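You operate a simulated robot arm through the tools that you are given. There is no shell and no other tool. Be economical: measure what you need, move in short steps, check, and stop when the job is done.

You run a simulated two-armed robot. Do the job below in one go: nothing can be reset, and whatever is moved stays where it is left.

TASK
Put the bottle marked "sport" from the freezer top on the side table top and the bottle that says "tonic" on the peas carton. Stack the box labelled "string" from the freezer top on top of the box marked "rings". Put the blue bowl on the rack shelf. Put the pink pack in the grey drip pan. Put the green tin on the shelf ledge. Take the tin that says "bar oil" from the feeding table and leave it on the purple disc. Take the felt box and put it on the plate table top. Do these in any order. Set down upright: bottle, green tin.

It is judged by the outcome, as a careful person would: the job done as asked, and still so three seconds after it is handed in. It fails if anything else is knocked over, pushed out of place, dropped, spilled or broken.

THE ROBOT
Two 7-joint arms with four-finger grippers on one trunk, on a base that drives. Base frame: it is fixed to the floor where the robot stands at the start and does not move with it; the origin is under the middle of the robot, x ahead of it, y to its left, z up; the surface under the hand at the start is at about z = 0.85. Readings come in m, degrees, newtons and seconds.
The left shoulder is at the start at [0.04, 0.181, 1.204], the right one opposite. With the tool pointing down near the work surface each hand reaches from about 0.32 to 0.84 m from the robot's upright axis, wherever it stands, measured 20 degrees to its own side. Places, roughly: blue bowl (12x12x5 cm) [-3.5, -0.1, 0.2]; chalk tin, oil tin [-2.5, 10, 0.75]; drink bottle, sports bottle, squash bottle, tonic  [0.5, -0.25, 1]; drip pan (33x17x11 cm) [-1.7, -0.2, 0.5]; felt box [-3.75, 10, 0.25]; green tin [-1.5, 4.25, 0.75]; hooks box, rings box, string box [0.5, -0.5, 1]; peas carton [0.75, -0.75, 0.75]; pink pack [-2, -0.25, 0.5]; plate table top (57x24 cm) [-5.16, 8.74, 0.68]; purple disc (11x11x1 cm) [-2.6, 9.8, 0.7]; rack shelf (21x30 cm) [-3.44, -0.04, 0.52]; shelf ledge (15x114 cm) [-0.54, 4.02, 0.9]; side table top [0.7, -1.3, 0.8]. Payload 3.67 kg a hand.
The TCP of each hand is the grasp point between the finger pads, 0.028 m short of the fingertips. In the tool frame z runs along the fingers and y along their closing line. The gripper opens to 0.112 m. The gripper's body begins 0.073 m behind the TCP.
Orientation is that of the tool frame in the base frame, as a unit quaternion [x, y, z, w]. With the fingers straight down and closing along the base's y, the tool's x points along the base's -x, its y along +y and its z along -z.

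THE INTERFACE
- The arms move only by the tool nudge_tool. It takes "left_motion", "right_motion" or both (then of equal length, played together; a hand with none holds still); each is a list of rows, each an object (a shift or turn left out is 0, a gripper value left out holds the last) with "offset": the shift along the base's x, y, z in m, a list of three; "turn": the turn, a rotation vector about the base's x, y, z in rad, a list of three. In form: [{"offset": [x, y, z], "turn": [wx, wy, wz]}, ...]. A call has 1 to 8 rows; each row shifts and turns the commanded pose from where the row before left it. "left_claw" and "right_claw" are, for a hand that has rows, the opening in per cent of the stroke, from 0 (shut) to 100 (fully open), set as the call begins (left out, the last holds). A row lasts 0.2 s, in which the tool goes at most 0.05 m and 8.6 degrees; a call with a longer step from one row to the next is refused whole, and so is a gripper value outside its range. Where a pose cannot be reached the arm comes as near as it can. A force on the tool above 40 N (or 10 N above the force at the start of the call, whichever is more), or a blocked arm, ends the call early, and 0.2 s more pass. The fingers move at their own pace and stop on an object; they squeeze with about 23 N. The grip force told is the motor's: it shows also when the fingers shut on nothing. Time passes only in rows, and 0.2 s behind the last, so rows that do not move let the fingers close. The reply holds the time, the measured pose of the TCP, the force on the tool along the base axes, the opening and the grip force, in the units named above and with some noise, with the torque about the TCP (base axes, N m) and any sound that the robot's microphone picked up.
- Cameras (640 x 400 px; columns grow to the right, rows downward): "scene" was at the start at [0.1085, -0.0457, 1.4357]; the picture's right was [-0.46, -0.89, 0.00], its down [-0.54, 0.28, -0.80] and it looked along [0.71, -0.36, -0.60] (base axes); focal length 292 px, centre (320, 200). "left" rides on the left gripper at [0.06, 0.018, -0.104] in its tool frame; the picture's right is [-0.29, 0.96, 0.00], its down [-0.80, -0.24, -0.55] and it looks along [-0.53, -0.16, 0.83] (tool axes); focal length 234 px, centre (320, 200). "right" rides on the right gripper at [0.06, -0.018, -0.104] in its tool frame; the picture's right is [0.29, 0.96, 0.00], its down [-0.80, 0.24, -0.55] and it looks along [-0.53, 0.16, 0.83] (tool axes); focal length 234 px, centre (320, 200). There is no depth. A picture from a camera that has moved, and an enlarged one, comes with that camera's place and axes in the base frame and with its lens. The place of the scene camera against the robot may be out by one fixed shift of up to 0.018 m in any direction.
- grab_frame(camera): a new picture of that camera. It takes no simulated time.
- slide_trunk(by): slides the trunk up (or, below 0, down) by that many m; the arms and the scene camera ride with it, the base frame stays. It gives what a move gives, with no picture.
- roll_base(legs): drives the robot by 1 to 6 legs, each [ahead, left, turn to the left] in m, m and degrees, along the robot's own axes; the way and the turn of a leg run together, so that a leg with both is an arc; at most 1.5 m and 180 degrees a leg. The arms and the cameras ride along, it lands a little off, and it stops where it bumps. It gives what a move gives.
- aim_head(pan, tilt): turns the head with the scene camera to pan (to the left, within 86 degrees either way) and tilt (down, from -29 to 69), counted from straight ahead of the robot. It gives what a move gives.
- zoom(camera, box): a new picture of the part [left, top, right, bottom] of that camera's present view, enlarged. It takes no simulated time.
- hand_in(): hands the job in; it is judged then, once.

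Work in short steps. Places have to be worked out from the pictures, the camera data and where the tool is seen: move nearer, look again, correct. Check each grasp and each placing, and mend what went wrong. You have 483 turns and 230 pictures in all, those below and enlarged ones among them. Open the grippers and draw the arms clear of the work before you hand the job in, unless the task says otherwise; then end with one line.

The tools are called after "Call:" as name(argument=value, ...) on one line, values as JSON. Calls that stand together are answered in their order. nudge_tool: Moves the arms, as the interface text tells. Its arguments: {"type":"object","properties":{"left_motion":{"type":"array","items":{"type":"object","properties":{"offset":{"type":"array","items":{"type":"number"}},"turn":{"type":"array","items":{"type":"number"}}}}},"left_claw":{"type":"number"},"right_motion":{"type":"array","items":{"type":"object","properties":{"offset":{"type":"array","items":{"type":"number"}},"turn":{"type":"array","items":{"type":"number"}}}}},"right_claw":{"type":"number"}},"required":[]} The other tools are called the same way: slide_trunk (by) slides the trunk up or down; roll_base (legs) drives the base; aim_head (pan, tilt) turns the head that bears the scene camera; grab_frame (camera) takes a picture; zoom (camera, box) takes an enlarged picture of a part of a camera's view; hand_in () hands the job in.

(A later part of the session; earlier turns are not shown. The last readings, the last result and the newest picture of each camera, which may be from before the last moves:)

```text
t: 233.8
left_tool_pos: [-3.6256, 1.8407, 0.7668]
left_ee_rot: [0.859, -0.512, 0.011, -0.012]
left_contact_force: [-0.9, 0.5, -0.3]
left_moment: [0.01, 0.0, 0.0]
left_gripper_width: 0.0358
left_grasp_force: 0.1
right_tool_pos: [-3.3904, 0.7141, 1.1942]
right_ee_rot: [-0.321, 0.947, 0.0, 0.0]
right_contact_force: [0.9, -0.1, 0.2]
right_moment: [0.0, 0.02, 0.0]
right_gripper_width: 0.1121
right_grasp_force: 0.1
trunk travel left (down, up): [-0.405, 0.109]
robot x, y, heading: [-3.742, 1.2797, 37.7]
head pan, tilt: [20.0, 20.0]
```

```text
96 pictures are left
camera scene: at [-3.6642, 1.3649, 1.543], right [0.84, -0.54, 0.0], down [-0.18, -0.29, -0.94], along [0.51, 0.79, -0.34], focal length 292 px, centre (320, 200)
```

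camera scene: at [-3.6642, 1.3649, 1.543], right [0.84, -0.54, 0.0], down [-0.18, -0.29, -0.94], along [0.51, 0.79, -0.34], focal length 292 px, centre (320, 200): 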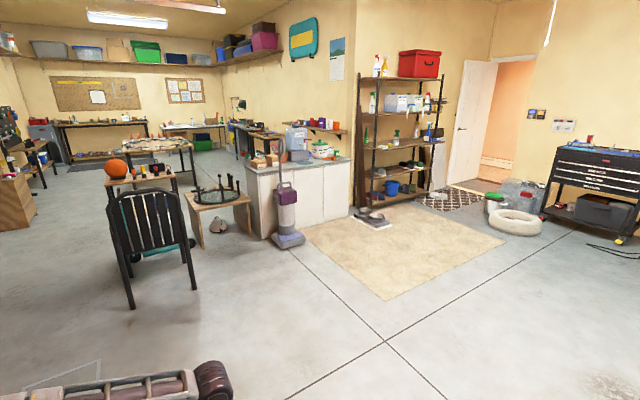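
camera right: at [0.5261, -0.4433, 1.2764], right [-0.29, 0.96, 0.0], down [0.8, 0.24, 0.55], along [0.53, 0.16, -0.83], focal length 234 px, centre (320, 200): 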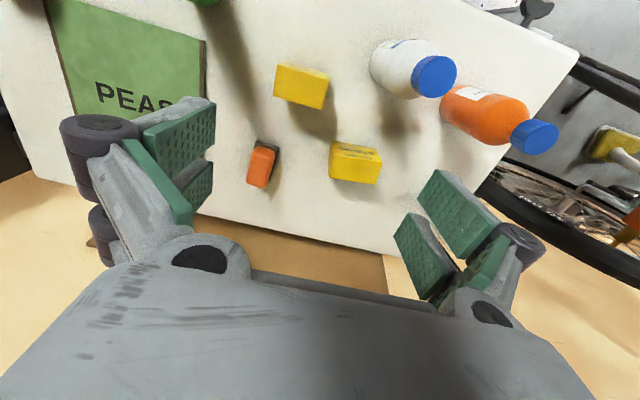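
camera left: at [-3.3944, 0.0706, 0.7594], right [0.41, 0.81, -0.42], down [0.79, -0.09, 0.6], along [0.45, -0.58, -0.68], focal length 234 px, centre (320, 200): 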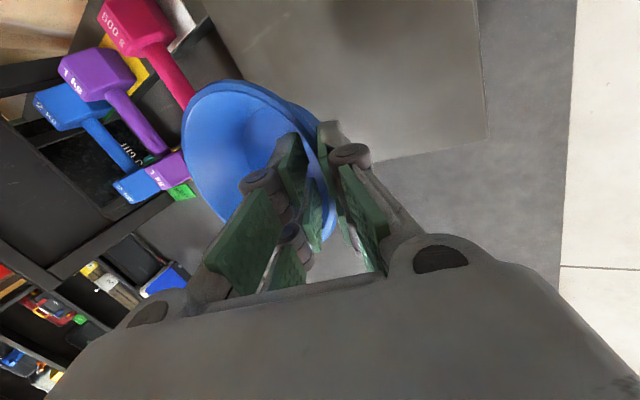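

The counter and the steel rack are ahead. Drive straight 2.6 m to about (-1.65,2.9) and face +y.

Call:
roll_base(legs=[[1.35, 0, 0], [1.3, 0, 0], [0, 0, 52]])

Call:
aim_head(pan=0, tilt=25)

Call:
grab_frame(camera="scene")

```text
t: 249.8
left_tool_pos: [-1.9723, 3.3472, 0.7675]
left_ee_rot: [0.996, -0.09, 0.005, -0.015]
left_contact_force: [-0.5, -0.3, 0.3]
left_moment: [-0.03, 0.01, -0.02]
left_gripper_width: 0.036
left_grasp_force: 0.1
right_tool_pos: [-0.9472, 2.8261, 1.1942]
right_ee_rot: [-0.698, 0.716, 0.0, 0.0]
right_contact_force: [-0.1, -0.6, -0.2]
right_moment: [0.02, 0.03, 0.02]
right_gripper_width: 0.1122
right_grasp_force: 0.0
trunk travel left (down, up): [-0.405, 0.109]
robot x, y, heading: [-1.6105, 2.9075, 88.6]
head pan, tilt: [20.0, 20.0]
```

```text
t: 250.6
left_tool_pos: [-1.9742, 3.3461, 0.7663]
left_ee_rot: [0.996, -0.09, 0.004, -0.016]
left_contact_force: [0.4, -0.1, 0.5]
left_moment: [-0.01, 0.01, 0.0]
left_gripper_width: 0.0358
left_grasp_force: 0.2
right_tool_pos: [-0.9466, 2.8261, 1.194]
right_ee_rot: [-0.698, 0.716, -0.001, 0.0]
right_contact_force: [-0.9, -0.1, -0.8]
right_moment: [-0.01, 0.02, -0.02]
right_gripper_width: 0.1121
right_grasp_force: 0.1
trunk travel left (down, up): [-0.405, 0.109]
robot x, y, heading: [-1.6073, 2.9085, 88.9]
head pan, tilt: [0.0, 25.0]
```

```text
95 pictures are left
camera scene: at [-1.5951, 3.0132, 1.535], right [1.0, -0.02, 0.0], down [-0.01, -0.42, -0.91], along [0.02, 0.91, -0.42], focal length 292 px, centre (320, 200)
```

scene: 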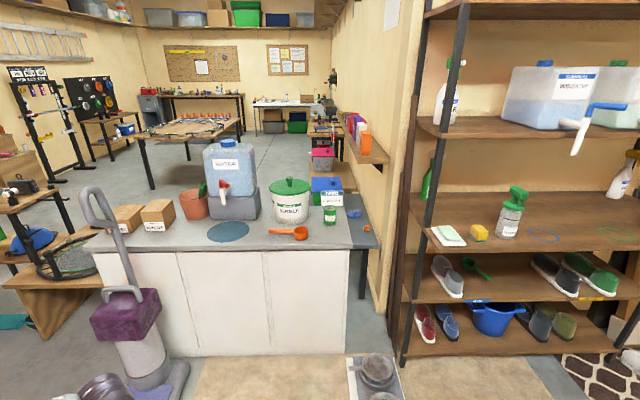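

The green tin stands on the counter's right front (≈(-1.5,4.3)); the "ledge" is the rack shelf at z≈0.9 on the right. I raise the left hand to the front and drive closer.

Call:
nudge_tool(left_motion=[{"offset": [0.02, 0, 0.045], "turn": [0, 0, 0.09]}, {"offset": [0.02, 0, 0.045], "turn": [0, 0, 0.09]}, {"offset": [0.03, 0, 0.04]}, {"offset": [0.03, 0, 0.04]}, {"offset": [0.04, 0, 0.03]}, {"offset": [0.04, 0, 0.03]}, {"offset": [0.045, 0, 0.02]}], left_claw=100)

Call:
roll_base(legs=[[0.62, -0.1, 1]])

Call:
aim_head(pan=0, tilt=45)

Call:
grab_frame(camera="scene")

Call:
grab_frame(camera="left")

```text
t: 252.2
left_tool_pos: [-1.7468, 3.3457, 1.0185]
left_ee_rot: [1.0, 0.0, 0.002, -0.016]
left_contact_force: [-0.4, 0.4, 0.0]
left_moment: [-0.03, 0.0, -0.01]
left_gripper_width: 0.1119
left_grasp_force: 0.1
right_tool_pos: [-0.9445, 2.8272, 1.1936]
right_ee_rot: [-0.699, 0.715, 0.0, -0.001]
right_contact_force: [1.0, 0.2, -0.3]
right_moment: [-0.03, 0.02, 0.02]
right_gripper_width: 0.1122
right_grasp_force: 0.0
trunk travel left (down, up): [-0.405, 0.109]
robot x, y, heading: [-1.6072, 2.904, 88.7]
head pan, tilt: [0.0, 25.0]
```

```text
t: 255.4
left_tool_pos: [-1.6575, 3.8526, 1.0184]
left_ee_rot: [0.999, -0.026, 0.005, -0.017]
left_contact_force: [-0.9, -1.5, -0.1]
left_moment: [0.08, -0.07, -0.01]
left_gripper_width: 0.1118
left_grasp_force: 0.1
right_tool_pos: [-0.8841, 3.2945, 1.1951]
right_ee_rot: [-0.679, 0.734, 0.001, 0.002]
right_contact_force: [-1.1, -1.0, 0.5]
right_moment: [0.1, -0.04, 0.02]
right_gripper_width: 0.1118
right_grasp_force: 0.1
trunk travel left (down, up): [-0.405, 0.109]
robot x, y, heading: [-1.5375, 3.4137, 85.9]
head pan, tilt: [0.0, 25.0]
stopped in leg 1: the robot was blocked; the commanded pose is now the measured one
```

```text
t: 256.3
left_tool_pos: [-1.6542, 3.8594, 1.0178]
left_ee_rot: [1.0, -0.025, 0.003, -0.015]
left_contact_force: [0.5, -0.1, 0.3]
left_moment: [-0.05, 0.01, 0.02]
left_gripper_width: 0.1119
left_grasp_force: 0.1
right_tool_pos: [-0.8811, 3.3017, 1.1946]
right_ee_rot: [-0.679, 0.734, 0.0, -0.001]
right_contact_force: [0.7, 0.3, -0.1]
right_moment: [-0.04, 0.03, 0.01]
right_gripper_width: 0.112
right_grasp_force: 0.0
trunk travel left (down, up): [-0.405, 0.109]
robot x, y, heading: [-1.5357, 3.4136, 85.6]
head pan, tilt: [0.0, 45.0]
```

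```text
94 pictures are left
camera scene: at [-1.5186, 3.5108, 1.5043], right [1.0, -0.07, 0.0], down [-0.05, -0.71, -0.71], along [0.05, 0.7, -0.71], focal length 292 px, centre (320, 200)
```

scene: 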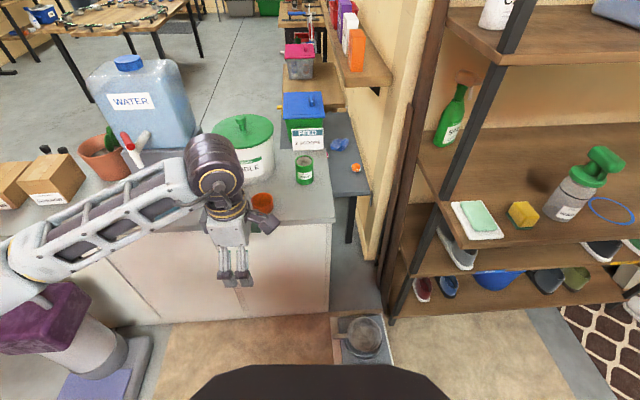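

```text
93 pictures are left
camera left: at [-1.5958, 3.8354, 1.1216], right [-0.34, -0.94, -0.03], down [-0.79, 0.26, 0.56], along [-0.52, 0.21, -0.83], focal length 234 px, centre (320, 200)
```

left: 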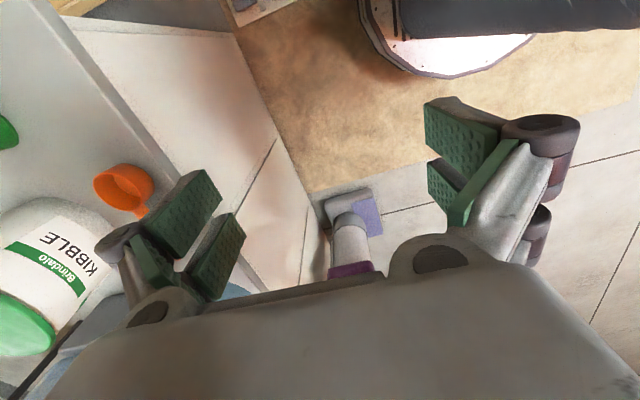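

The base was blocked with a twist to the right — probably the left elbow against the vacuum. I back off and look left.

Call:
roll_base(legs=[[-0.15, 0, 0]])

Call:
aim_head(pan=40, tilt=40)

Call:
grab_frame(camera="scene")

```text
t: 257.6
left_tool_pos: [-1.6656, 3.7117, 1.0163]
left_ee_rot: [1.0, -0.027, 0.004, -0.015]
left_contact_force: [0.1, -0.3, 0.0]
left_moment: [-0.01, 0.03, -0.02]
left_gripper_width: 0.112
left_grasp_force: 0.1
right_tool_pos: [-0.8922, 3.1515, 1.1937]
right_ee_rot: [-0.679, 0.735, 0.001, 0.0]
right_contact_force: [-1.0, 0.1, -0.6]
right_moment: [-0.03, 0.01, 0.04]
right_gripper_width: 0.1119
right_grasp_force: 0.0
trunk travel left (down, up): [-0.405, 0.109]
robot x, y, heading: [-1.549, 3.2681, 85.6]
head pan, tilt: [0.0, 45.0]
```

```text
t: 258.7
left_tool_pos: [-1.6652, 3.7115, 1.0171]
left_ee_rot: [1.0, -0.028, 0.004, -0.015]
left_contact_force: [-0.4, 0.0, -1.0]
left_moment: [0.01, -0.01, 0.03]
left_gripper_width: 0.1119
left_grasp_force: 0.0
right_tool_pos: [-0.8927, 3.151, 1.1952]
right_ee_rot: [-0.679, 0.734, -0.001, 0.001]
right_contact_force: [0.3, -0.9, 0.5]
right_moment: [0.0, 0.01, 0.02]
right_gripper_width: 0.1122
right_grasp_force: 0.1
trunk travel left (down, up): [-0.405, 0.109]
robot x, y, heading: [-1.5485, 3.2662, 85.9]
head pan, tilt: [40.0, 40.0]
```

```text
92 pictures are left
camera scene: at [-1.586, 3.35, 1.5116], right [0.81, 0.58, 0.0], down [0.37, -0.52, -0.77], along [-0.45, 0.62, -0.64], focal length 292 px, centre (320, 200)
```

scene: 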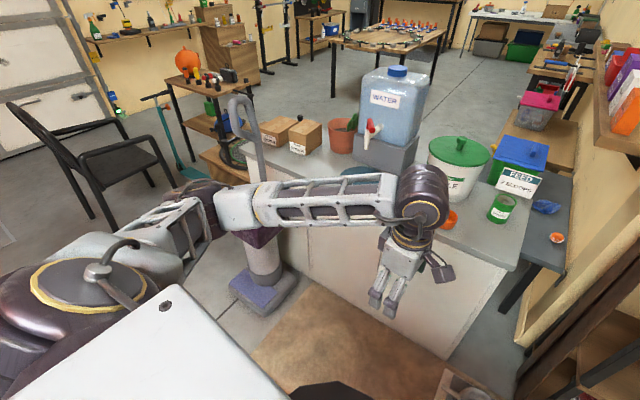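

Vacuum still stands unharmed. I shift 0.28 m right (away from it), correct heading and come closer.

Call:
roll_base(legs=[[0, -0.28, 4], [0.2, 0, 0]])

Call:
aim_head(pan=5, tilt=42)

Call:
grab_frame(camera="scene")

Call:
grab_frame(camera="left")

```text
t: 261.9
left_tool_pos: [-1.4214, 3.7827, 1.0194]
left_ee_rot: [0.999, 0.037, 0.002, -0.018]
left_contact_force: [1.1, -0.7, 1.0]
left_moment: [0.09, 0.04, -0.04]
left_gripper_width: 0.1121
left_grasp_force: 0.2
right_tool_pos: [-0.5819, 3.3234, 1.1931]
right_ee_rot: [0.723, -0.691, -0.002, -0.002]
right_contact_force: [-0.3, -1.5, -1.0]
right_moment: [0.11, 0.05, 0.01]
right_gripper_width: 0.1122
right_grasp_force: 0.0
trunk travel left (down, up): [-0.405, 0.109]
robot x, y, heading: [-1.2531, 3.3638, 92.9]
head pan, tilt: [40.0, 40.0]
stopped in leg 2: the robot was blocked; the commanded pose is now the measured one
```

```text
t: 262.9
left_tool_pos: [-1.4215, 3.7869, 1.0176]
left_ee_rot: [0.999, 0.037, 0.001, -0.016]
left_contact_force: [-0.9, -0.4, 0.8]
left_moment: [-0.01, 0.01, 0.05]
left_gripper_width: 0.112
left_grasp_force: 0.1
right_tool_pos: [-0.5835, 3.3291, 1.194]
right_ee_rot: [0.724, -0.689, 0.0, -0.001]
right_contact_force: [-0.6, -0.5, 0.1]
right_moment: [0.04, -0.02, 0.0]
right_gripper_width: 0.1119
right_grasp_force: 0.0
trunk travel left (down, up): [-0.405, 0.109]
robot x, y, heading: [-1.2516, 3.3587, 92.7]
head pan, tilt: [5.0, 42.0]
```

```text
91 pictures are left
camera scene: at [-1.2519, 3.4571, 1.5088], right [0.99, 0.14, 0.0], down [0.09, -0.66, -0.74], along [-0.1, 0.74, -0.67], focal length 292 px, centre (320, 200)
```

scene: 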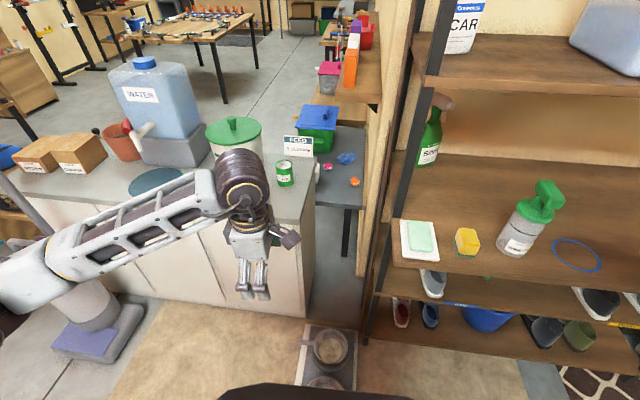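

```text
90 pictures are left
camera left: at [-1.361, 3.7701, 1.1223], right [-0.22, -0.98, -0.03], down [-0.81, 0.16, 0.56], along [-0.54, 0.15, -0.83], focal length 234 px, centre (320, 200)
```

left: 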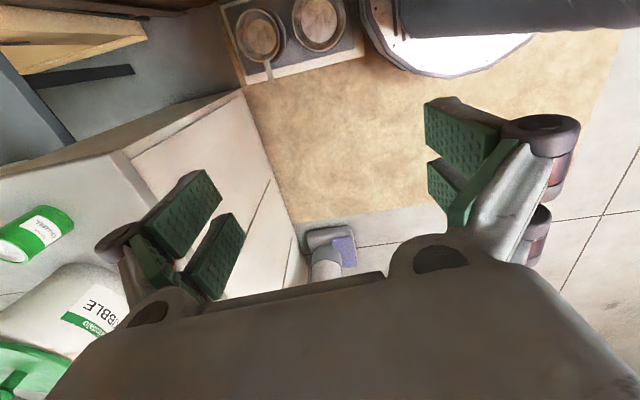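

Both bumps were against the pet-bowl tray (it has not moved measurably). I'll stand left of it at (-1.78,3.57), turned right to ~60°, so the tin lies in the left arm's sector.

Call:
roll_base(legs=[[-0.12, 0.52, 0], [0, 0, -33], [0.27, 0.15, 0]])

Call:
aim_head(pan=10, tilt=42)

Call:
grab_frame(camera="scene")

Call:
grab_frame(camera="left")

```text
t: 269.4
left_tool_pos: [-1.6789, 3.9718, 1.0169]
left_ee_rot: [0.969, -0.246, 0.006, -0.015]
left_contact_force: [0.4, -0.7, -0.2]
left_moment: [0.02, 0.0, 0.02]
left_gripper_width: 0.1119
left_grasp_force: 0.0
right_tool_pos: [-1.2229, 3.1327, 1.1945]
right_ee_rot: [-0.499, 0.866, 0.001, 0.001]
right_contact_force: [-0.5, -0.7, -0.4]
right_moment: [0.04, 0.01, -0.02]
right_gripper_width: 0.112
right_grasp_force: 0.2
trunk travel left (down, up): [-0.405, 0.109]
robot x, y, heading: [-1.7664, 3.52, 59.8]
head pan, tilt: [5.0, 42.0]
```

```text
t: 270.1
left_tool_pos: [-1.6788, 3.973, 1.0167]
left_ee_rot: [0.969, -0.248, 0.006, -0.014]
left_contact_force: [0.1, 0.5, 0.0]
left_moment: [-0.02, -0.01, 0.02]
left_gripper_width: 0.1119
left_grasp_force: 0.1
right_tool_pos: [-1.2235, 3.1327, 1.1947]
right_ee_rot: [-0.499, 0.866, 0.0, 0.0]
right_contact_force: [0.4, 0.7, 0.3]
right_moment: [0.01, -0.01, 0.0]
right_gripper_width: 0.1119
right_grasp_force: 0.1
trunk travel left (down, up): [-0.405, 0.109]
robot x, y, heading: [-1.7663, 3.519, 60.1]
head pan, tilt: [10.0, 42.0]
```

```text
89 pictures are left
camera scene: at [-1.7159, 3.6122, 1.5086], right [0.94, -0.34, 0.0], down [-0.23, -0.63, -0.74], along [0.25, 0.7, -0.67], focal length 292 px, centre (320, 200)
```

scene: 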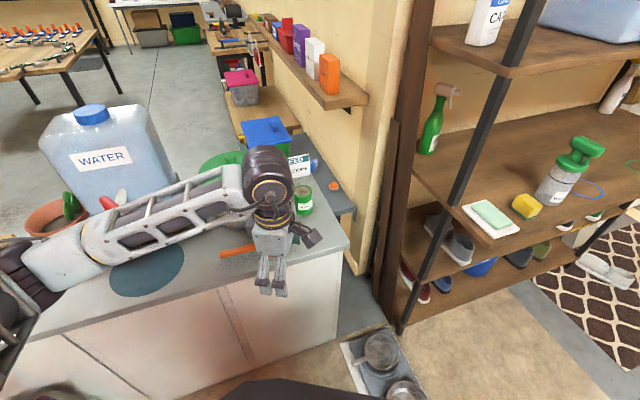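

```text
88 pictures are left
camera left: at [-1.6362, 3.9262, 1.1217], right [-0.71, -0.7, -0.03], down [-0.6, 0.58, 0.56], along [-0.37, 0.41, -0.83], focal length 234 px, centre (320, 200)
```

left: 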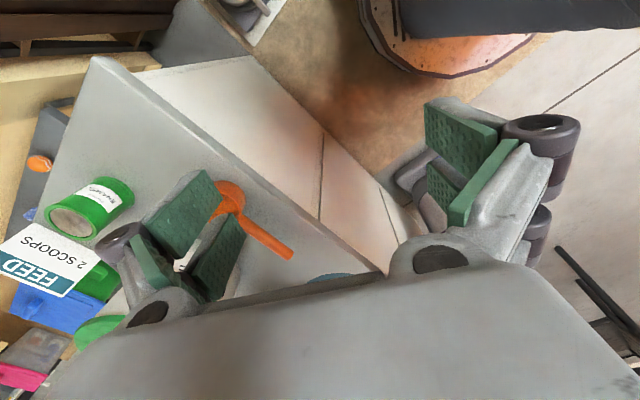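

Tin ≈ (-1.535,4.30), counter ≈0.8. Move the hand over it and look.

Call:
nudge_tool(left_motion=[{"offset": [0.023, 0.04, 0]}, {"offset": [0.023, 0.04, 0]}, {"offset": [0.023, 0.04, 0]}, {"offset": [0.023, 0.04, 0]}, {"offset": [0.023, 0.04, 0]}, {"offset": [0.023, 0.04, 0]}])

Call:
grab_frame(camera="left")

Call:
grab_frame(camera="scene")

```text
t: 271.5
left_tool_pos: [-1.5383, 4.2112, 1.0148]
left_ee_rot: [0.969, -0.248, 0.006, -0.013]
left_contact_force: [0.4, 0.5, -0.5]
left_moment: [-0.02, 0.0, -0.03]
left_gripper_width: 0.112
left_grasp_force: 0.0
right_tool_pos: [-1.2221, 3.1336, 1.1928]
right_ee_rot: [-0.499, 0.867, 0.0, 0.0]
right_contact_force: [0.0, 0.1, -0.2]
right_moment: [0.0, 0.0, -0.03]
right_gripper_width: 0.1122
right_grasp_force: 0.0
trunk travel left (down, up): [-0.405, 0.109]
robot x, y, heading: [-1.7663, 3.5194, 60.1]
head pan, tilt: [10.0, 42.0]
```

```text
87 pictures are left
camera left: at [-1.4958, 4.1644, 1.1188], right [-0.71, -0.7, -0.03], down [-0.59, 0.58, 0.56], along [-0.37, 0.41, -0.83], focal length 234 px, centre (320, 200)
```

left: 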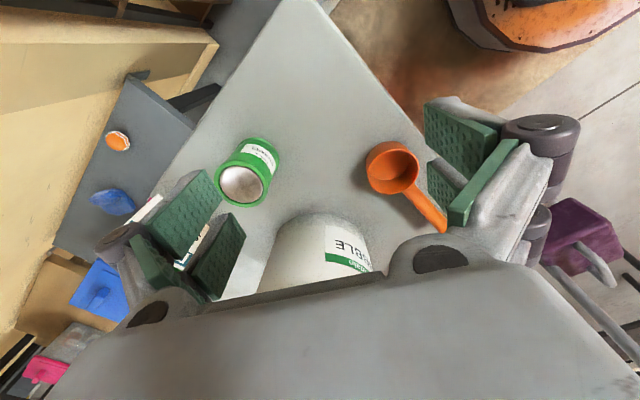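

```text
86 pictures are left
camera scene: at [-1.7142, 3.6119, 1.5086], right [0.94, -0.34, 0.0], down [-0.23, -0.63, -0.74], along [0.25, 0.7, -0.67], focal length 292 px, centre (320, 200)
```

scene: 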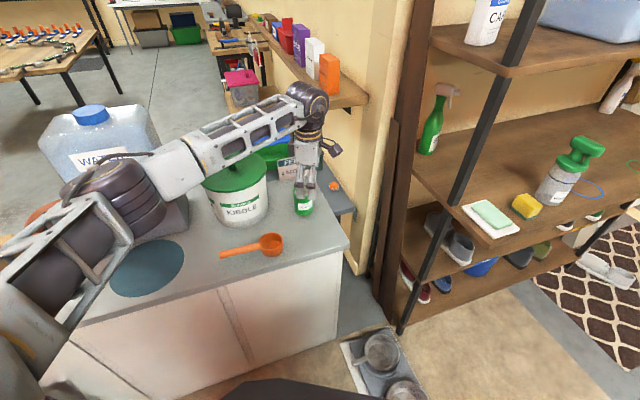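

Triangulated: tin lid (-1.525,4.349,0.859), ~8 cm tall. It's just beyond reach; shift the base 0.1 m closer.

Call:
roll_base(legs=[[0.085, 0.08, 0]])

Call:
grab_frame(camera="left")

Call:
grab_frame(camera="scene")

```text
t: 272.7
left_tool_pos: [-1.5627, 4.3231, 1.0149]
left_ee_rot: [0.969, -0.248, 0.006, -0.014]
left_contact_force: [0.4, 0.5, 0.0]
left_moment: [-0.01, 0.01, 0.01]
left_gripper_width: 0.112
left_grasp_force: 0.0
right_tool_pos: [-1.2487, 3.2448, 1.1941]
right_ee_rot: [-0.498, 0.867, 0.0, 0.0]
right_contact_force: [0.6, -0.2, 0.6]
right_moment: [-0.05, -0.01, 0.02]
right_gripper_width: 0.1119
right_grasp_force: 0.0
trunk travel left (down, up): [-0.405, 0.109]
robot x, y, heading: [-1.7915, 3.6356, 60.0]
head pan, tilt: [10.0, 42.0]
```

```text
85 pictures are left
camera left: at [-1.5212, 4.2759, 1.1199], right [-0.71, -0.7, -0.03], down [-0.59, 0.58, 0.56], along [-0.37, 0.42, -0.83], focal length 234 px, centre (320, 200)
```

left: 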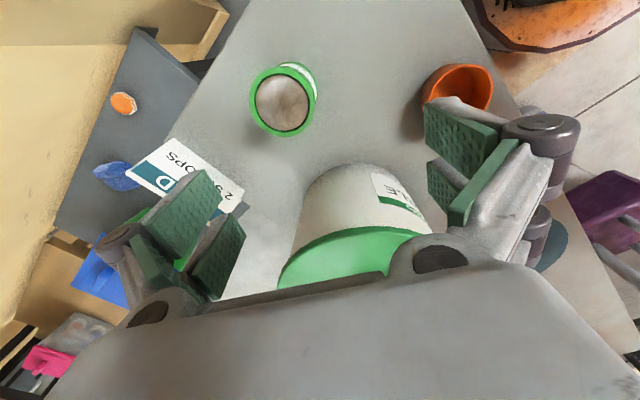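

```text
84 pictures are left
camera scene: at [-1.7411, 3.724, 1.5087], right [0.94, -0.34, 0.0], down [-0.23, -0.63, -0.74], along [0.25, 0.7, -0.67], focal length 292 px, centre (320, 200)
```

scene: 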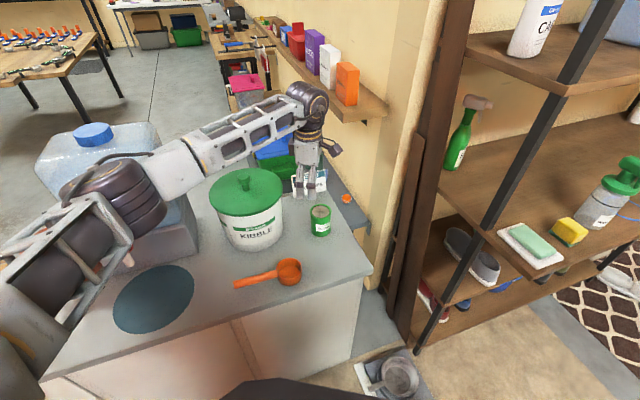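

Lid confirmed at (-1.526,4.349). Narrow the opening a little, align and descend.

Call:
nudge_tool(left_motion=[{"offset": [0.037, 0.026, 0]}, {"offset": [0, 0, -0.04]}, {"offset": [0, 0, -0.04]}, {"offset": [0, 0, -0.03]}], left_claw=82)

Call:
grab_frame(camera="left")

```text
t: 273.7
left_tool_pos: [-1.5262, 4.3479, 0.9034]
left_ee_rot: [0.968, -0.249, 0.007, -0.015]
left_contact_force: [0.1, -0.5, 0.2]
left_moment: [0.01, 0.02, 0.03]
left_gripper_width: 0.0917
left_grasp_force: 0.1
right_tool_pos: [-1.2476, 3.2443, 1.1936]
right_ee_rot: [-0.497, 0.868, 0.002, -0.001]
right_contact_force: [0.5, 0.2, 0.5]
right_moment: [0.01, 0.04, 0.01]
right_gripper_width: 0.1121
right_grasp_force: 0.1
trunk travel left (down, up): [-0.405, 0.109]
robot x, y, heading: [-1.7921, 3.6361, 60.1]
head pan, tilt: [10.0, 42.0]
```

```text
83 pictures are left
camera left: at [-1.484, 4.3008, 1.0083], right [-0.71, -0.7, -0.03], down [-0.59, 0.58, 0.56], along [-0.37, 0.42, -0.83], focal length 234 px, centre (320, 200)
```

left: 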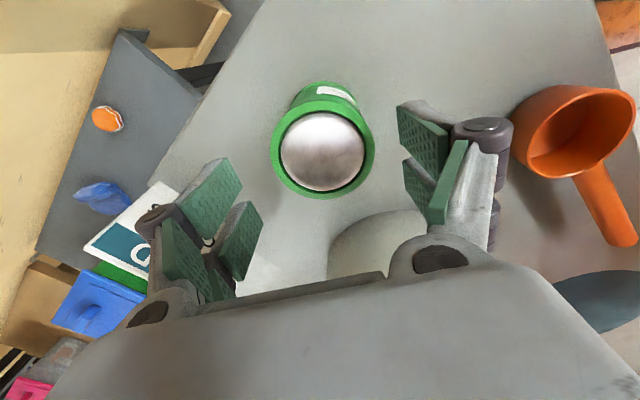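

Aligned. Descend, close and lift.

Call:
nudge_tool(left_motion=[{"offset": [0, 0, -0.04]}, {"offset": [0, 0, -0.033]}])

Call:
nudge_tool(left_motion=[{}, {}, {}], left_claw=0)

Call:
nudge_tool(left_motion=[{"offset": [0, 0, 0.03]}, {"offset": [0, 0, 0.04]}, {"offset": [0, 0, 0.04]}, {"offset": [0, 0, 0.04]}, {"offset": [0, -0.02, 0.04]}])

Call:
grab_frame(camera="left")

```text
t: 274.3
left_tool_pos: [-1.5265, 4.3481, 0.8326]
left_ee_rot: [0.969, -0.248, 0.007, -0.014]
left_contact_force: [-0.2, -0.9, 0.0]
left_moment: [0.0, 0.02, -0.01]
left_gripper_width: 0.0919
left_grasp_force: 0.0
right_tool_pos: [-1.2477, 3.2455, 1.1926]
right_ee_rot: [-0.497, 0.868, -0.001, 0.0]
right_contact_force: [-0.2, -0.3, -0.1]
right_moment: [-0.03, 0.03, -0.01]
right_gripper_width: 0.1117
right_grasp_force: 0.0
trunk travel left (down, up): [-0.405, 0.109]
robot x, y, heading: [-1.7899, 3.6338, 59.8]
head pan, tilt: [10.0, 42.0]
```

```text
t: 275.1
left_tool_pos: [-1.5285, 4.3476, 0.8326]
left_ee_rot: [0.968, -0.25, 0.007, -0.014]
left_contact_force: [-2.0, 0.2, 2.3]
left_moment: [-0.19, 0.08, -0.05]
left_gripper_width: 0.0657
left_grasp_force: 23.2
right_tool_pos: [-1.2501, 3.2455, 1.1938]
right_ee_rot: [-0.498, 0.867, 0.001, 0.0]
right_contact_force: [0.2, 0.4, -1.0]
right_moment: [-0.03, -0.05, 0.03]
right_gripper_width: 0.1122
right_grasp_force: 0.1
trunk travel left (down, up): [-0.405, 0.109]
robot x, y, heading: [-1.7898, 3.632, 60.1]
head pan, tilt: [10.0, 42.0]
```

```text
t: 276.3
left_tool_pos: [-1.5281, 4.3276, 1.022]
left_ee_rot: [0.968, -0.249, 0.007, -0.014]
left_contact_force: [-0.7, 0.1, -3.6]
left_moment: [-0.01, -0.02, 0.01]
left_gripper_width: 0.0656
left_grasp_force: 22.6
right_tool_pos: [-1.2502, 3.2439, 1.1934]
right_ee_rot: [-0.498, 0.867, 0.001, 0.001]
right_contact_force: [0.4, -0.4, -0.8]
right_moment: [0.03, -0.01, -0.02]
right_gripper_width: 0.1119
right_grasp_force: 0.0
trunk travel left (down, up): [-0.405, 0.109]
robot x, y, heading: [-1.7908, 3.6382, 60.0]
head pan, tilt: [10.0, 42.0]
```

```text
82 pictures are left
camera left: at [-1.4864, 4.2809, 1.1275], right [-0.71, -0.7, -0.03], down [-0.59, 0.58, 0.56], along [-0.37, 0.42, -0.83], focal length 234 px, centre (320, 200)
```

left: 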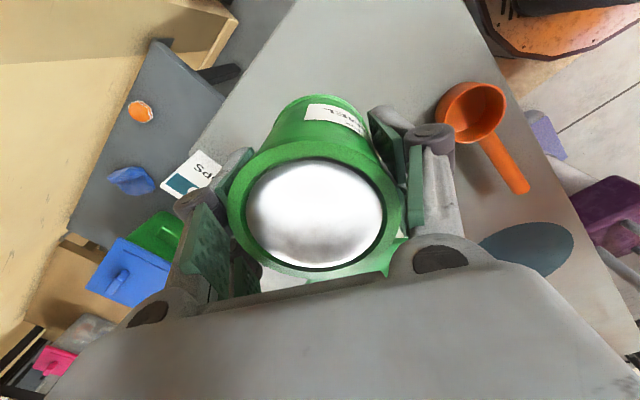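

Tin held. Raise and pull it in, then drive back and across to in front of the rack ledge (z≈0.9), target spot ≈(-0.5,4.02) between the ring outlines.

Call:
nudge_tool(left_motion=[{"offset": [-0.015, -0.025, 0.035]}, {"offset": [-0.015, -0.025, 0.035]}, {"offset": [-0.015, -0.025, 0.035]}, {"offset": [-0.015, -0.025, 0.035]}, {"offset": [-0.02, -0.035, 0.01]}])

Call:
roll_base(legs=[[-0.476, -0.275, 0], [0, 0, 30], [0, -1.3, 0]])

Call:
aim_head(pan=0, tilt=38)

Call:
grab_frame(camera="scene")

```text
t: 277.5
left_tool_pos: [-1.6085, 4.1933, 1.1705]
left_ee_rot: [0.969, -0.248, 0.005, -0.015]
left_contact_force: [0.8, 0.0, -4.5]
left_moment: [0.04, 0.02, -0.01]
left_gripper_width: 0.0653
left_grasp_force: 23.7
right_tool_pos: [-1.2506, 3.2452, 1.1956]
right_ee_rot: [-0.498, 0.867, -0.001, 0.001]
right_contact_force: [-0.6, -0.8, 1.0]
right_moment: [-0.01, -0.03, 0.0]
right_gripper_width: 0.1122
right_grasp_force: 0.1
trunk travel left (down, up): [-0.405, 0.109]
robot x, y, heading: [-1.7914, 3.6359, 59.9]
head pan, tilt: [10.0, 42.0]
```

```text
t: 288.6
left_tool_pos: [-0.635, 3.6881, 1.17]
left_ee_rot: [1.0, 0.027, 0.002, -0.014]
left_contact_force: [0.1, 0.3, -2.5]
left_moment: [0.04, 0.03, 0.0]
left_gripper_width: 0.0653
left_grasp_force: 23.1
right_tool_pos: [0.1684, 3.0701, 1.1943]
right_ee_rot: [0.718, -0.696, 0.0, 0.0]
right_contact_force: [0.0, 0.2, 0.2]
right_moment: [-0.01, 0.01, 0.01]
right_gripper_width: 0.1118
right_grasp_force: 0.0
trunk travel left (down, up): [-0.405, 0.109]
robot x, y, heading: [-0.495, 3.1137, 91.9]
head pan, tilt: [10.0, 42.0]
```

```text
t: 289.3
left_tool_pos: [-0.635, 3.6886, 1.1697]
left_ee_rot: [1.0, 0.027, 0.002, -0.015]
left_contact_force: [0.7, 0.7, -3.3]
left_moment: [0.01, 0.03, 0.0]
left_gripper_width: 0.0652
left_grasp_force: 23.4
right_tool_pos: [0.169, 3.0699, 1.1946]
right_ee_rot: [0.717, -0.697, 0.001, 0.0]
right_contact_force: [-0.8, -0.2, 0.2]
right_moment: [0.0, 0.03, 0.01]
right_gripper_width: 0.112
right_grasp_force: 0.0
trunk travel left (down, up): [-0.405, 0.109]
robot x, y, heading: [-0.4977, 3.1146, 91.8]
head pan, tilt: [0.0, 38.0]
```

```text
81 pictures are left
camera scene: at [-0.4886, 3.2153, 1.5146], right [1.0, 0.03, 0.0], down [0.02, -0.62, -0.79], along [-0.03, 0.79, -0.62], focal length 292 px, centre (320, 200)
```

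scene: 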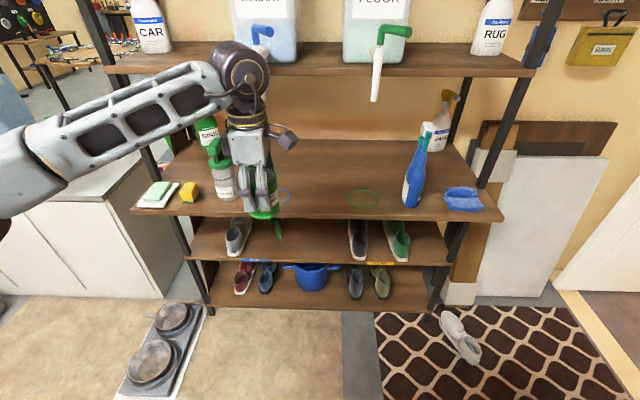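

Ledge clear between the two drip rings (x≈-0.52). I drive 0.15 m ahead and bring the tin near the front edge to measure.

Call:
roll_base(legs=[[0.15, 0, 0]])

Call:
nudge_tool(left_motion=[{"offset": [0.04, 0, -0.02]}, {"offset": [0.04, 0, -0.02]}, {"offset": [0.035, 0, -0.02]}])

Call:
grab_frame(camera="left")

Call:
grab_frame(camera="scene")

```text
t: 290.7
left_tool_pos: [-0.6396, 3.8369, 1.1716]
left_ee_rot: [0.999, 0.027, 0.003, -0.017]
left_contact_force: [1.0, -0.1, -3.6]
left_moment: [0.02, 0.02, -0.04]
left_gripper_width: 0.0648
left_grasp_force: 22.9
right_tool_pos: [0.1644, 3.2192, 1.1947]
right_ee_rot: [0.716, -0.698, -0.001, -0.001]
right_contact_force: [0.5, -0.2, 0.6]
right_moment: [0.02, -0.01, 0.03]
right_gripper_width: 0.112
right_grasp_force: 0.0
trunk travel left (down, up): [-0.405, 0.109]
robot x, y, heading: [-0.4975, 3.2621, 91.6]
head pan, tilt: [0.0, 38.0]
```

```text
t: 291.5
left_tool_pos: [-0.5267, 3.8387, 1.109]
left_ee_rot: [1.0, 0.028, 0.003, -0.015]
left_contact_force: [-0.4, 0.9, -3.6]
left_moment: [0.0, -0.01, 0.02]
left_gripper_width: 0.0653
left_grasp_force: 23.2
right_tool_pos: [0.1653, 3.2223, 1.1939]
right_ee_rot: [0.717, -0.697, 0.001, 0.001]
right_contact_force: [-0.4, 0.5, -0.5]
right_moment: [-0.03, 0.0, 0.01]
right_gripper_width: 0.112
right_grasp_force: 0.0
trunk travel left (down, up): [-0.405, 0.109]
robot x, y, heading: [-0.4999, 3.2622, 91.8]
head pan, tilt: [0.0, 38.0]
```

```text
80 pictures are left
camera left: at [-0.4653, 3.821, 1.2132], right [-0.23, -0.97, -0.03], down [-0.81, 0.18, 0.56], along [-0.54, 0.15, -0.83], focal length 234 px, centre (320, 200)
```

left: 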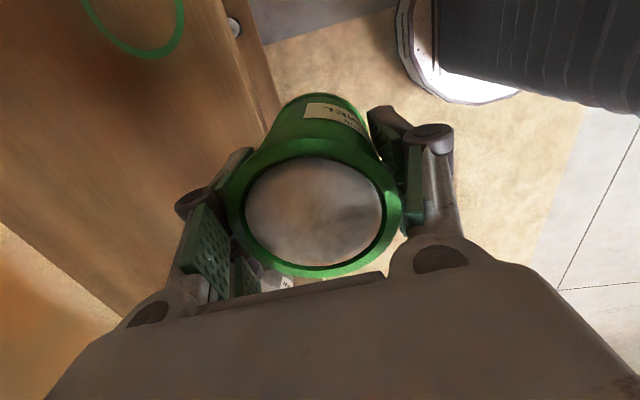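

```text
79 pictures are left
camera scene: at [-0.4927, 3.3673, 1.5145], right [1.0, 0.03, 0.0], down [0.02, -0.62, -0.79], along [-0.03, 0.79, -0.62], focal length 292 px, centre (320, 200)
```

scene: 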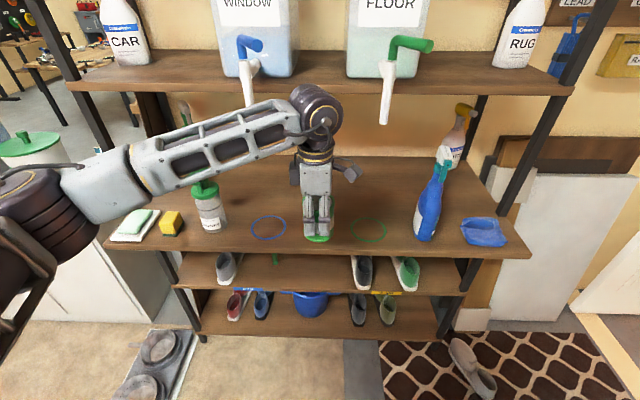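

Front edge at y≈3.92, so I set the tin at (-0.51,3.985). Move in and descend.

Call:
nudge_tool(left_motion=[{"offset": [0.004, 0.04, 0]}, {"offset": [0.004, 0.04, 0]}, {"offset": [0.004, 0.036, 0]}, {"offset": [0, 0.03, -0.03]}, {"offset": [0, 0, -0.045]}, {"offset": [0, 0, -0.035]}])

Call:
zoom(camera="scene", box=[220, 120, 420, 270])

Call:
nudge_tool(left_motion=[{"offset": [0, 0, -0.015]}, {}, {"offset": [0, 0, -0.01]}, {}])

```text
t: 292.9
left_tool_pos: [-0.5128, 3.9856, 1.0]
left_ee_rot: [0.999, 0.028, 0.003, -0.015]
left_contact_force: [0.8, -1.6, -3.1]
left_moment: [-0.02, 0.0, 0.03]
left_gripper_width: 0.0647
left_grasp_force: 23.5
right_tool_pos: [0.1643, 3.2205, 1.1933]
right_ee_rot: [0.717, -0.697, 0.0, 0.0]
right_contact_force: [0.5, 0.1, 0.4]
right_moment: [0.01, -0.02, 0.02]
right_gripper_width: 0.112
right_grasp_force: 0.0
trunk travel left (down, up): [-0.405, 0.109]
robot x, y, heading: [-0.5007, 3.2649, 91.9]
head pan, tilt: [0.0, 38.0]
```

```text
2.67 times, centred on (320, 195) of scene
camera zoom: at [-0.4937, 3.3661, 1.5146], right [1.0, 0.03, 0.0], down [0.02, -0.62, -0.79], along [-0.03, 0.79, -0.62], focal length 779 px, centre (320, 213)
```

zoom: 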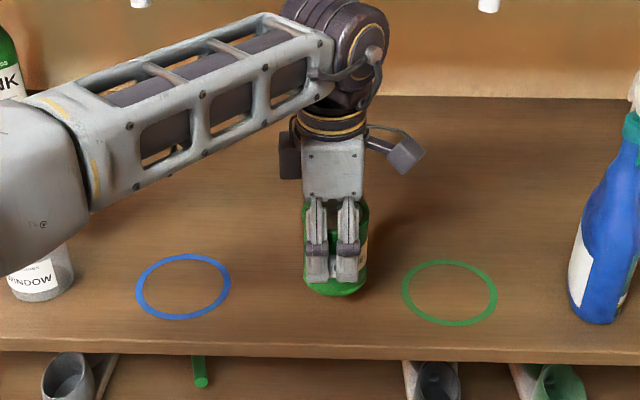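

```text
t: 293.9
left_tool_pos: [-0.5133, 3.9835, 0.9761]
left_ee_rot: [1.0, 0.026, 0.002, -0.015]
left_contact_force: [0.4, 0.0, -3.1]
left_moment: [0.0, 0.02, 0.01]
left_gripper_width: 0.065
left_grasp_force: 23.2
right_tool_pos: [0.1633, 3.2209, 1.194]
right_ee_rot: [0.717, -0.697, 0.0, 0.0]
right_contact_force: [0.7, 0.2, -0.1]
right_moment: [0.02, 0.01, -0.02]
right_gripper_width: 0.1121
right_grasp_force: 0.0
trunk travel left (down, up): [-0.405, 0.109]
robot x, y, heading: [-0.5022, 3.2623, 91.9]
head pan, tilt: [0.0, 38.0]
```

Call:
nudge_tool(left_motion=[{"offset": [0, 0, -0.01]}, {}, {"offset": [0, 0, -0.006]}, {}, {"offset": [0, 0, -0.004]}, {}])

Call:
nudge_tool(left_motion=[{"offset": [0, 0, -0.004]}, {}, {"offset": [0, 0, -0.003]}, {}, {"offset": [0, 0, -0.003]}, {}])

```text
t: 295.3
left_tool_pos: [-0.5128, 3.9836, 0.9545]
left_ee_rot: [1.0, 0.027, 0.003, -0.015]
left_contact_force: [-0.3, -0.2, -3.6]
left_moment: [0.0, -0.01, 0.02]
left_gripper_width: 0.0651
left_grasp_force: 22.2
right_tool_pos: [0.1641, 3.2197, 1.1942]
right_ee_rot: [0.717, -0.697, 0.0, 0.001]
right_contact_force: [0.3, -0.4, 0.0]
right_moment: [0.03, 0.0, 0.03]
right_gripper_width: 0.1117
right_grasp_force: 0.0
trunk travel left (down, up): [-0.405, 0.109]
robot x, y, heading: [-0.5012, 3.2634, 92.0]
head pan, tilt: [0.0, 38.0]
```

```text
t: 296.7
left_tool_pos: [-0.5142, 3.9826, 0.9463]
left_ee_rot: [0.999, 0.028, 0.002, -0.017]
left_contact_force: [-2.9, 6.2, 18.8]
left_moment: [-0.33, -0.1, -0.04]
left_gripper_width: 0.0651
left_grasp_force: 23.1
right_tool_pos: [0.1634, 3.2186, 1.1951]
right_ee_rot: [0.717, -0.697, -0.001, 0.0]
right_contact_force: [-0.7, -0.2, -0.6]
right_moment: [0.0, 0.01, -0.01]
right_gripper_width: 0.1121
right_grasp_force: 0.0
trunk travel left (down, up): [-0.405, 0.109]
robot x, y, heading: [-0.4995, 3.2633, 91.7]
head pan, tilt: [0.0, 38.0]
```

Contact with the ledge. Ease, release and lift.

Call:
nudge_tool(left_motion=[{"offset": [0, 0, 0.003]}, {}])

Call:
nudge_tool(left_motion=[{}, {}, {}], left_claw=85)

Call:
nudge_tool(left_motion=[{"offset": [0, 0, 0.03]}, {"offset": [0, 0, 0.04]}, {"offset": [0, 0, 0.04]}, {"offset": [0, -0.04, 0.02]}, {"offset": [0, -0.045, 0]}, {"offset": [0, -0.045, 0]}, {"offset": [0, -0.045, 0]}])

Call:
zoom(camera="scene", box=[180, 100, 460, 290])

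```text
t: 297.3
left_tool_pos: [-0.5131, 3.9827, 0.9458]
left_ee_rot: [1.0, 0.026, 0.002, -0.014]
left_contact_force: [-0.4, 0.0, -3.4]
left_moment: [0.01, 0.02, 0.01]
left_gripper_width: 0.0649
left_grasp_force: 23.4
right_tool_pos: [0.1655, 3.2202, 1.1936]
right_ee_rot: [0.716, -0.698, 0.0, 0.001]
right_contact_force: [0.7, -0.5, -0.2]
right_moment: [-0.02, -0.02, 0.02]
right_gripper_width: 0.1118
right_grasp_force: 0.1
trunk travel left (down, up): [-0.405, 0.109]
robot x, y, heading: [-0.4981, 3.2618, 92.1]
head pan, tilt: [0.0, 38.0]
```

```text
t: 298.1
left_tool_pos: [-0.5135, 3.9834, 0.9484]
left_ee_rot: [0.999, 0.027, 0.002, -0.016]
left_contact_force: [-0.7, 0.8, -0.3]
left_moment: [0.0, 0.01, -0.05]
left_gripper_width: 0.0954
left_grasp_force: 0.1
right_tool_pos: [0.1653, 3.2217, 1.194]
right_ee_rot: [0.717, -0.697, 0.0, 0.0]
right_contact_force: [0.2, -0.4, -0.4]
right_moment: [0.01, 0.0, 0.01]
right_gripper_width: 0.1122
right_grasp_force: 0.1
trunk travel left (down, up): [-0.405, 0.109]
robot x, y, heading: [-0.5037, 3.2624, 91.8]
head pan, tilt: [0.0, 38.0]
```

```text
t: 299.7
left_tool_pos: [-0.5116, 3.8081, 1.0791]
left_ee_rot: [0.999, 0.028, 0.003, -0.016]
left_contact_force: [0.0, 0.2, 0.0]
left_moment: [0.06, 0.02, 0.0]
left_gripper_width: 0.0954
left_grasp_force: 0.0
right_tool_pos: [0.163, 3.2192, 1.1951]
right_ee_rot: [0.716, -0.698, 0.0, -0.001]
right_contact_force: [0.6, -0.7, 0.6]
right_moment: [0.03, -0.01, 0.03]
right_gripper_width: 0.1121
right_grasp_force: 0.1
trunk travel left (down, up): [-0.405, 0.109]
robot x, y, heading: [-0.5019, 3.2642, 91.8]
head pan, tilt: [0.0, 38.0]
```

```text
2.11 times, centred on (320, 195) of scene
camera zoom: at [-0.4945, 3.3639, 1.5147], right [1.0, 0.03, 0.0], down [0.02, -0.61, -0.79], along [-0.03, 0.79, -0.61], focal length 615 px, centre (320, 210)
```

zoom: 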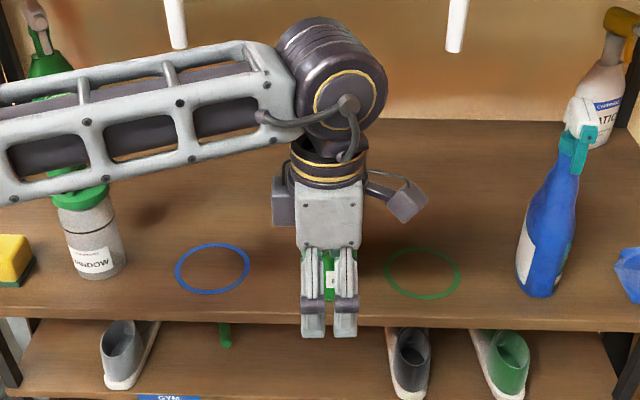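

Release looks right; I back off 1 m and verify the tin, then head for the far side.

Call:
roll_base(legs=[[-0.95, 0, 0]])

Call:
aim_head(pan=0, tilt=22)

Call:
zoom(camera="scene", box=[180, 100, 480, 300])

```text
t: 304.8
left_tool_pos: [-0.4804, 2.8518, 1.0776]
left_ee_rot: [0.999, 0.029, 0.002, -0.015]
left_contact_force: [-0.1, -0.9, 0.1]
left_moment: [0.0, 0.0, -0.01]
left_gripper_width: 0.0951
left_grasp_force: 0.1
right_tool_pos: [0.1969, 2.2644, 1.1933]
right_ee_rot: [0.718, -0.696, 0.0, 0.0]
right_contact_force: [0.7, -0.4, 0.9]
right_moment: [0.03, 0.03, -0.01]
right_gripper_width: 0.1117
right_grasp_force: 0.0
trunk travel left (down, up): [-0.405, 0.109]
robot x, y, heading: [-0.4707, 2.3044, 92.1]
head pan, tilt: [0.0, 38.0]
```

```text
t: 305.6
left_tool_pos: [-0.4806, 2.851, 1.0781]
left_ee_rot: [0.999, 0.028, 0.002, -0.016]
left_contact_force: [0.2, -0.4, -0.2]
left_moment: [0.03, 0.01, 0.0]
left_gripper_width: 0.0953
left_grasp_force: 0.1
right_tool_pos: [0.1971, 2.2645, 1.1945]
right_ee_rot: [0.718, -0.696, -0.001, 0.0]
right_contact_force: [0.1, 0.1, 0.0]
right_moment: [0.02, 0.03, -0.03]
right_gripper_width: 0.1119
right_grasp_force: 0.0
trunk travel left (down, up): [-0.405, 0.109]
robot x, y, heading: [-0.4649, 2.3048, 92.4]
head pan, tilt: [0.0, 22.0]
```

```text
2.00 times, centred on (330, 200) of scene
camera zoom: at [-0.4616, 2.414, 1.5398], right [1.0, 0.04, 0.0], down [0.01, -0.38, -0.93], along [-0.03, 0.93, -0.38], focal length 584 px, centre (300, 200)
```

zoom: 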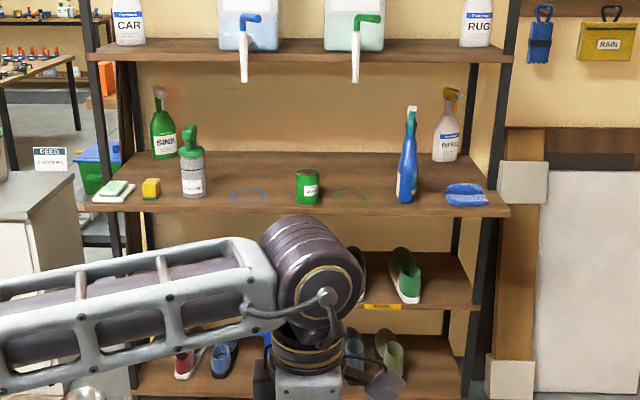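

Green tin stands on the ledge. Now drive west and then north along x≈-4.5.

Call:
roll_base(legs=[[0, 0, 88], [1.4, 0, 0], [1.4, 0, 0], [1.2, 0, 0], [0, 0, -90]])

Call:
aim_head(pan=0, tilt=15)

Call:
grab_frame(camera="scene")

```text
t: 333.8
left_tool_pos: [-4.4415, 2.8558, 1.0775]
left_ee_rot: [1.0, 0.01, 0.002, -0.015]
left_contact_force: [-0.5, -0.1, -1.1]
left_moment: [-0.03, 0.01, 0.02]
left_gripper_width: 0.0953
left_grasp_force: 0.0
right_tool_pos: [-3.7874, 2.2434, 1.193]
right_ee_rot: [-0.705, 0.709, -0.001, 0.001]
right_contact_force: [0.0, 0.3, -0.1]
right_moment: [-0.01, 0.0, 0.01]
right_gripper_width: 0.1118
right_grasp_force: 0.1
trunk travel left (down, up): [-0.405, 0.109]
robot x, y, heading: [-4.4524, 2.3076, 90.0]
head pan, tilt: [0.0, 22.0]
```

```text
t: 334.4
left_tool_pos: [-4.4414, 2.8561, 1.0786]
left_ee_rot: [1.0, 0.009, 0.003, -0.016]
left_contact_force: [-0.7, -0.1, 0.2]
left_moment: [-0.03, 0.01, -0.01]
left_gripper_width: 0.0952
left_grasp_force: 0.0
right_tool_pos: [-3.786, 2.2417, 1.1947]
right_ee_rot: [-0.705, 0.71, 0.0, 0.0]
right_contact_force: [0.9, 0.7, 0.3]
right_moment: [0.03, 0.01, -0.01]
right_gripper_width: 0.1117
right_grasp_force: 0.2
trunk travel left (down, up): [-0.405, 0.109]
robot x, y, heading: [-4.4488, 2.3132, 89.9]
head pan, tilt: [0.0, 15.0]
```

```text
75 pictures are left
camera scene: at [-4.4386, 2.4178, 1.5511], right [1.0, 0.0, 0.0], down [0.0, -0.26, -0.97], along [0.0, 0.97, -0.26], focal length 292 px, centre (320, 200)
```

scene: 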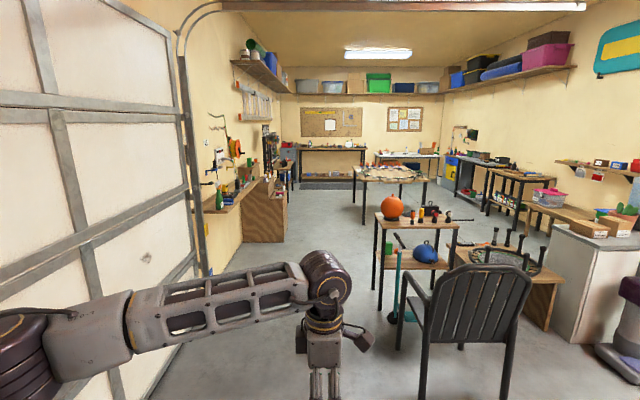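

The lane at x≈-4.4 is free. Drive north 3.7 m.

Call:
roll_base(legs=[[1.4, 0, 0], [1.3, 0, 0], [1.0, 0, 0]])

Call:
aim_head(pan=-10, tilt=22)

Call:
grab_frame(camera="scene")

```text
t: 352.8
left_tool_pos: [-4.5013, 6.5471, 1.0784]
left_ee_rot: [1.0, 0.022, 0.003, -0.015]
left_contact_force: [0.5, 0.0, -1.1]
left_moment: [-0.02, 0.02, -0.02]
left_gripper_width: 0.0954
left_grasp_force: 0.0
right_tool_pos: [-3.8304, 5.9512, 1.1935]
right_ee_rot: [0.713, -0.701, 0.0, 0.0]
right_contact_force: [0.7, -0.4, -0.7]
right_moment: [0.04, 0.0, 0.0]
right_gripper_width: 0.1121
right_grasp_force: 0.1
trunk travel left (down, up): [-0.405, 0.109]
robot x, y, heading: [-4.4941, 6.0018, 91.5]
head pan, tilt: [0.0, 15.0]
```

```text
t: 353.6
left_tool_pos: [-4.5002, 6.5475, 1.078]
left_ee_rot: [1.0, 0.022, 0.001, -0.016]
left_contact_force: [0.4, -0.3, -0.1]
left_moment: [-0.02, 0.0, -0.02]
left_gripper_width: 0.0954
left_grasp_force: 0.0
right_tool_pos: [-3.8307, 5.9521, 1.1941]
right_ee_rot: [0.714, -0.7, -0.001, 0.001]
right_contact_force: [-0.7, 0.4, 0.6]
right_moment: [0.0, 0.0, 0.01]
right_gripper_width: 0.1122
right_grasp_force: 0.2
trunk travel left (down, up): [-0.405, 0.109]
robot x, y, heading: [-4.4944, 6.006, 91.3]
head pan, tilt: [-10.0, 22.0]
```

```text
74 pictures are left
camera scene: at [-4.4712, 6.1093, 1.5398], right [0.99, -0.15, 0.0], down [-0.06, -0.37, -0.93], along [0.14, 0.92, -0.37], focal length 292 px, centre (320, 200)
```

scene: 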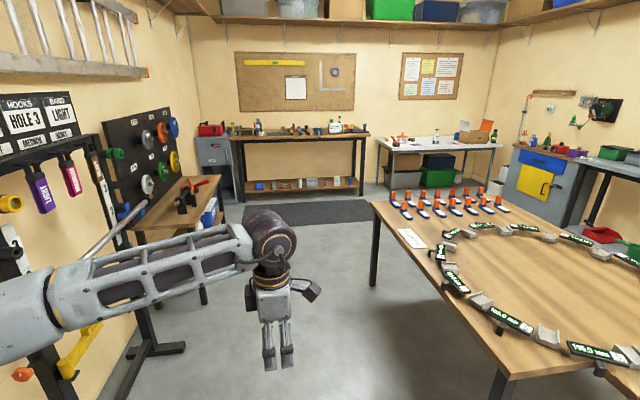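

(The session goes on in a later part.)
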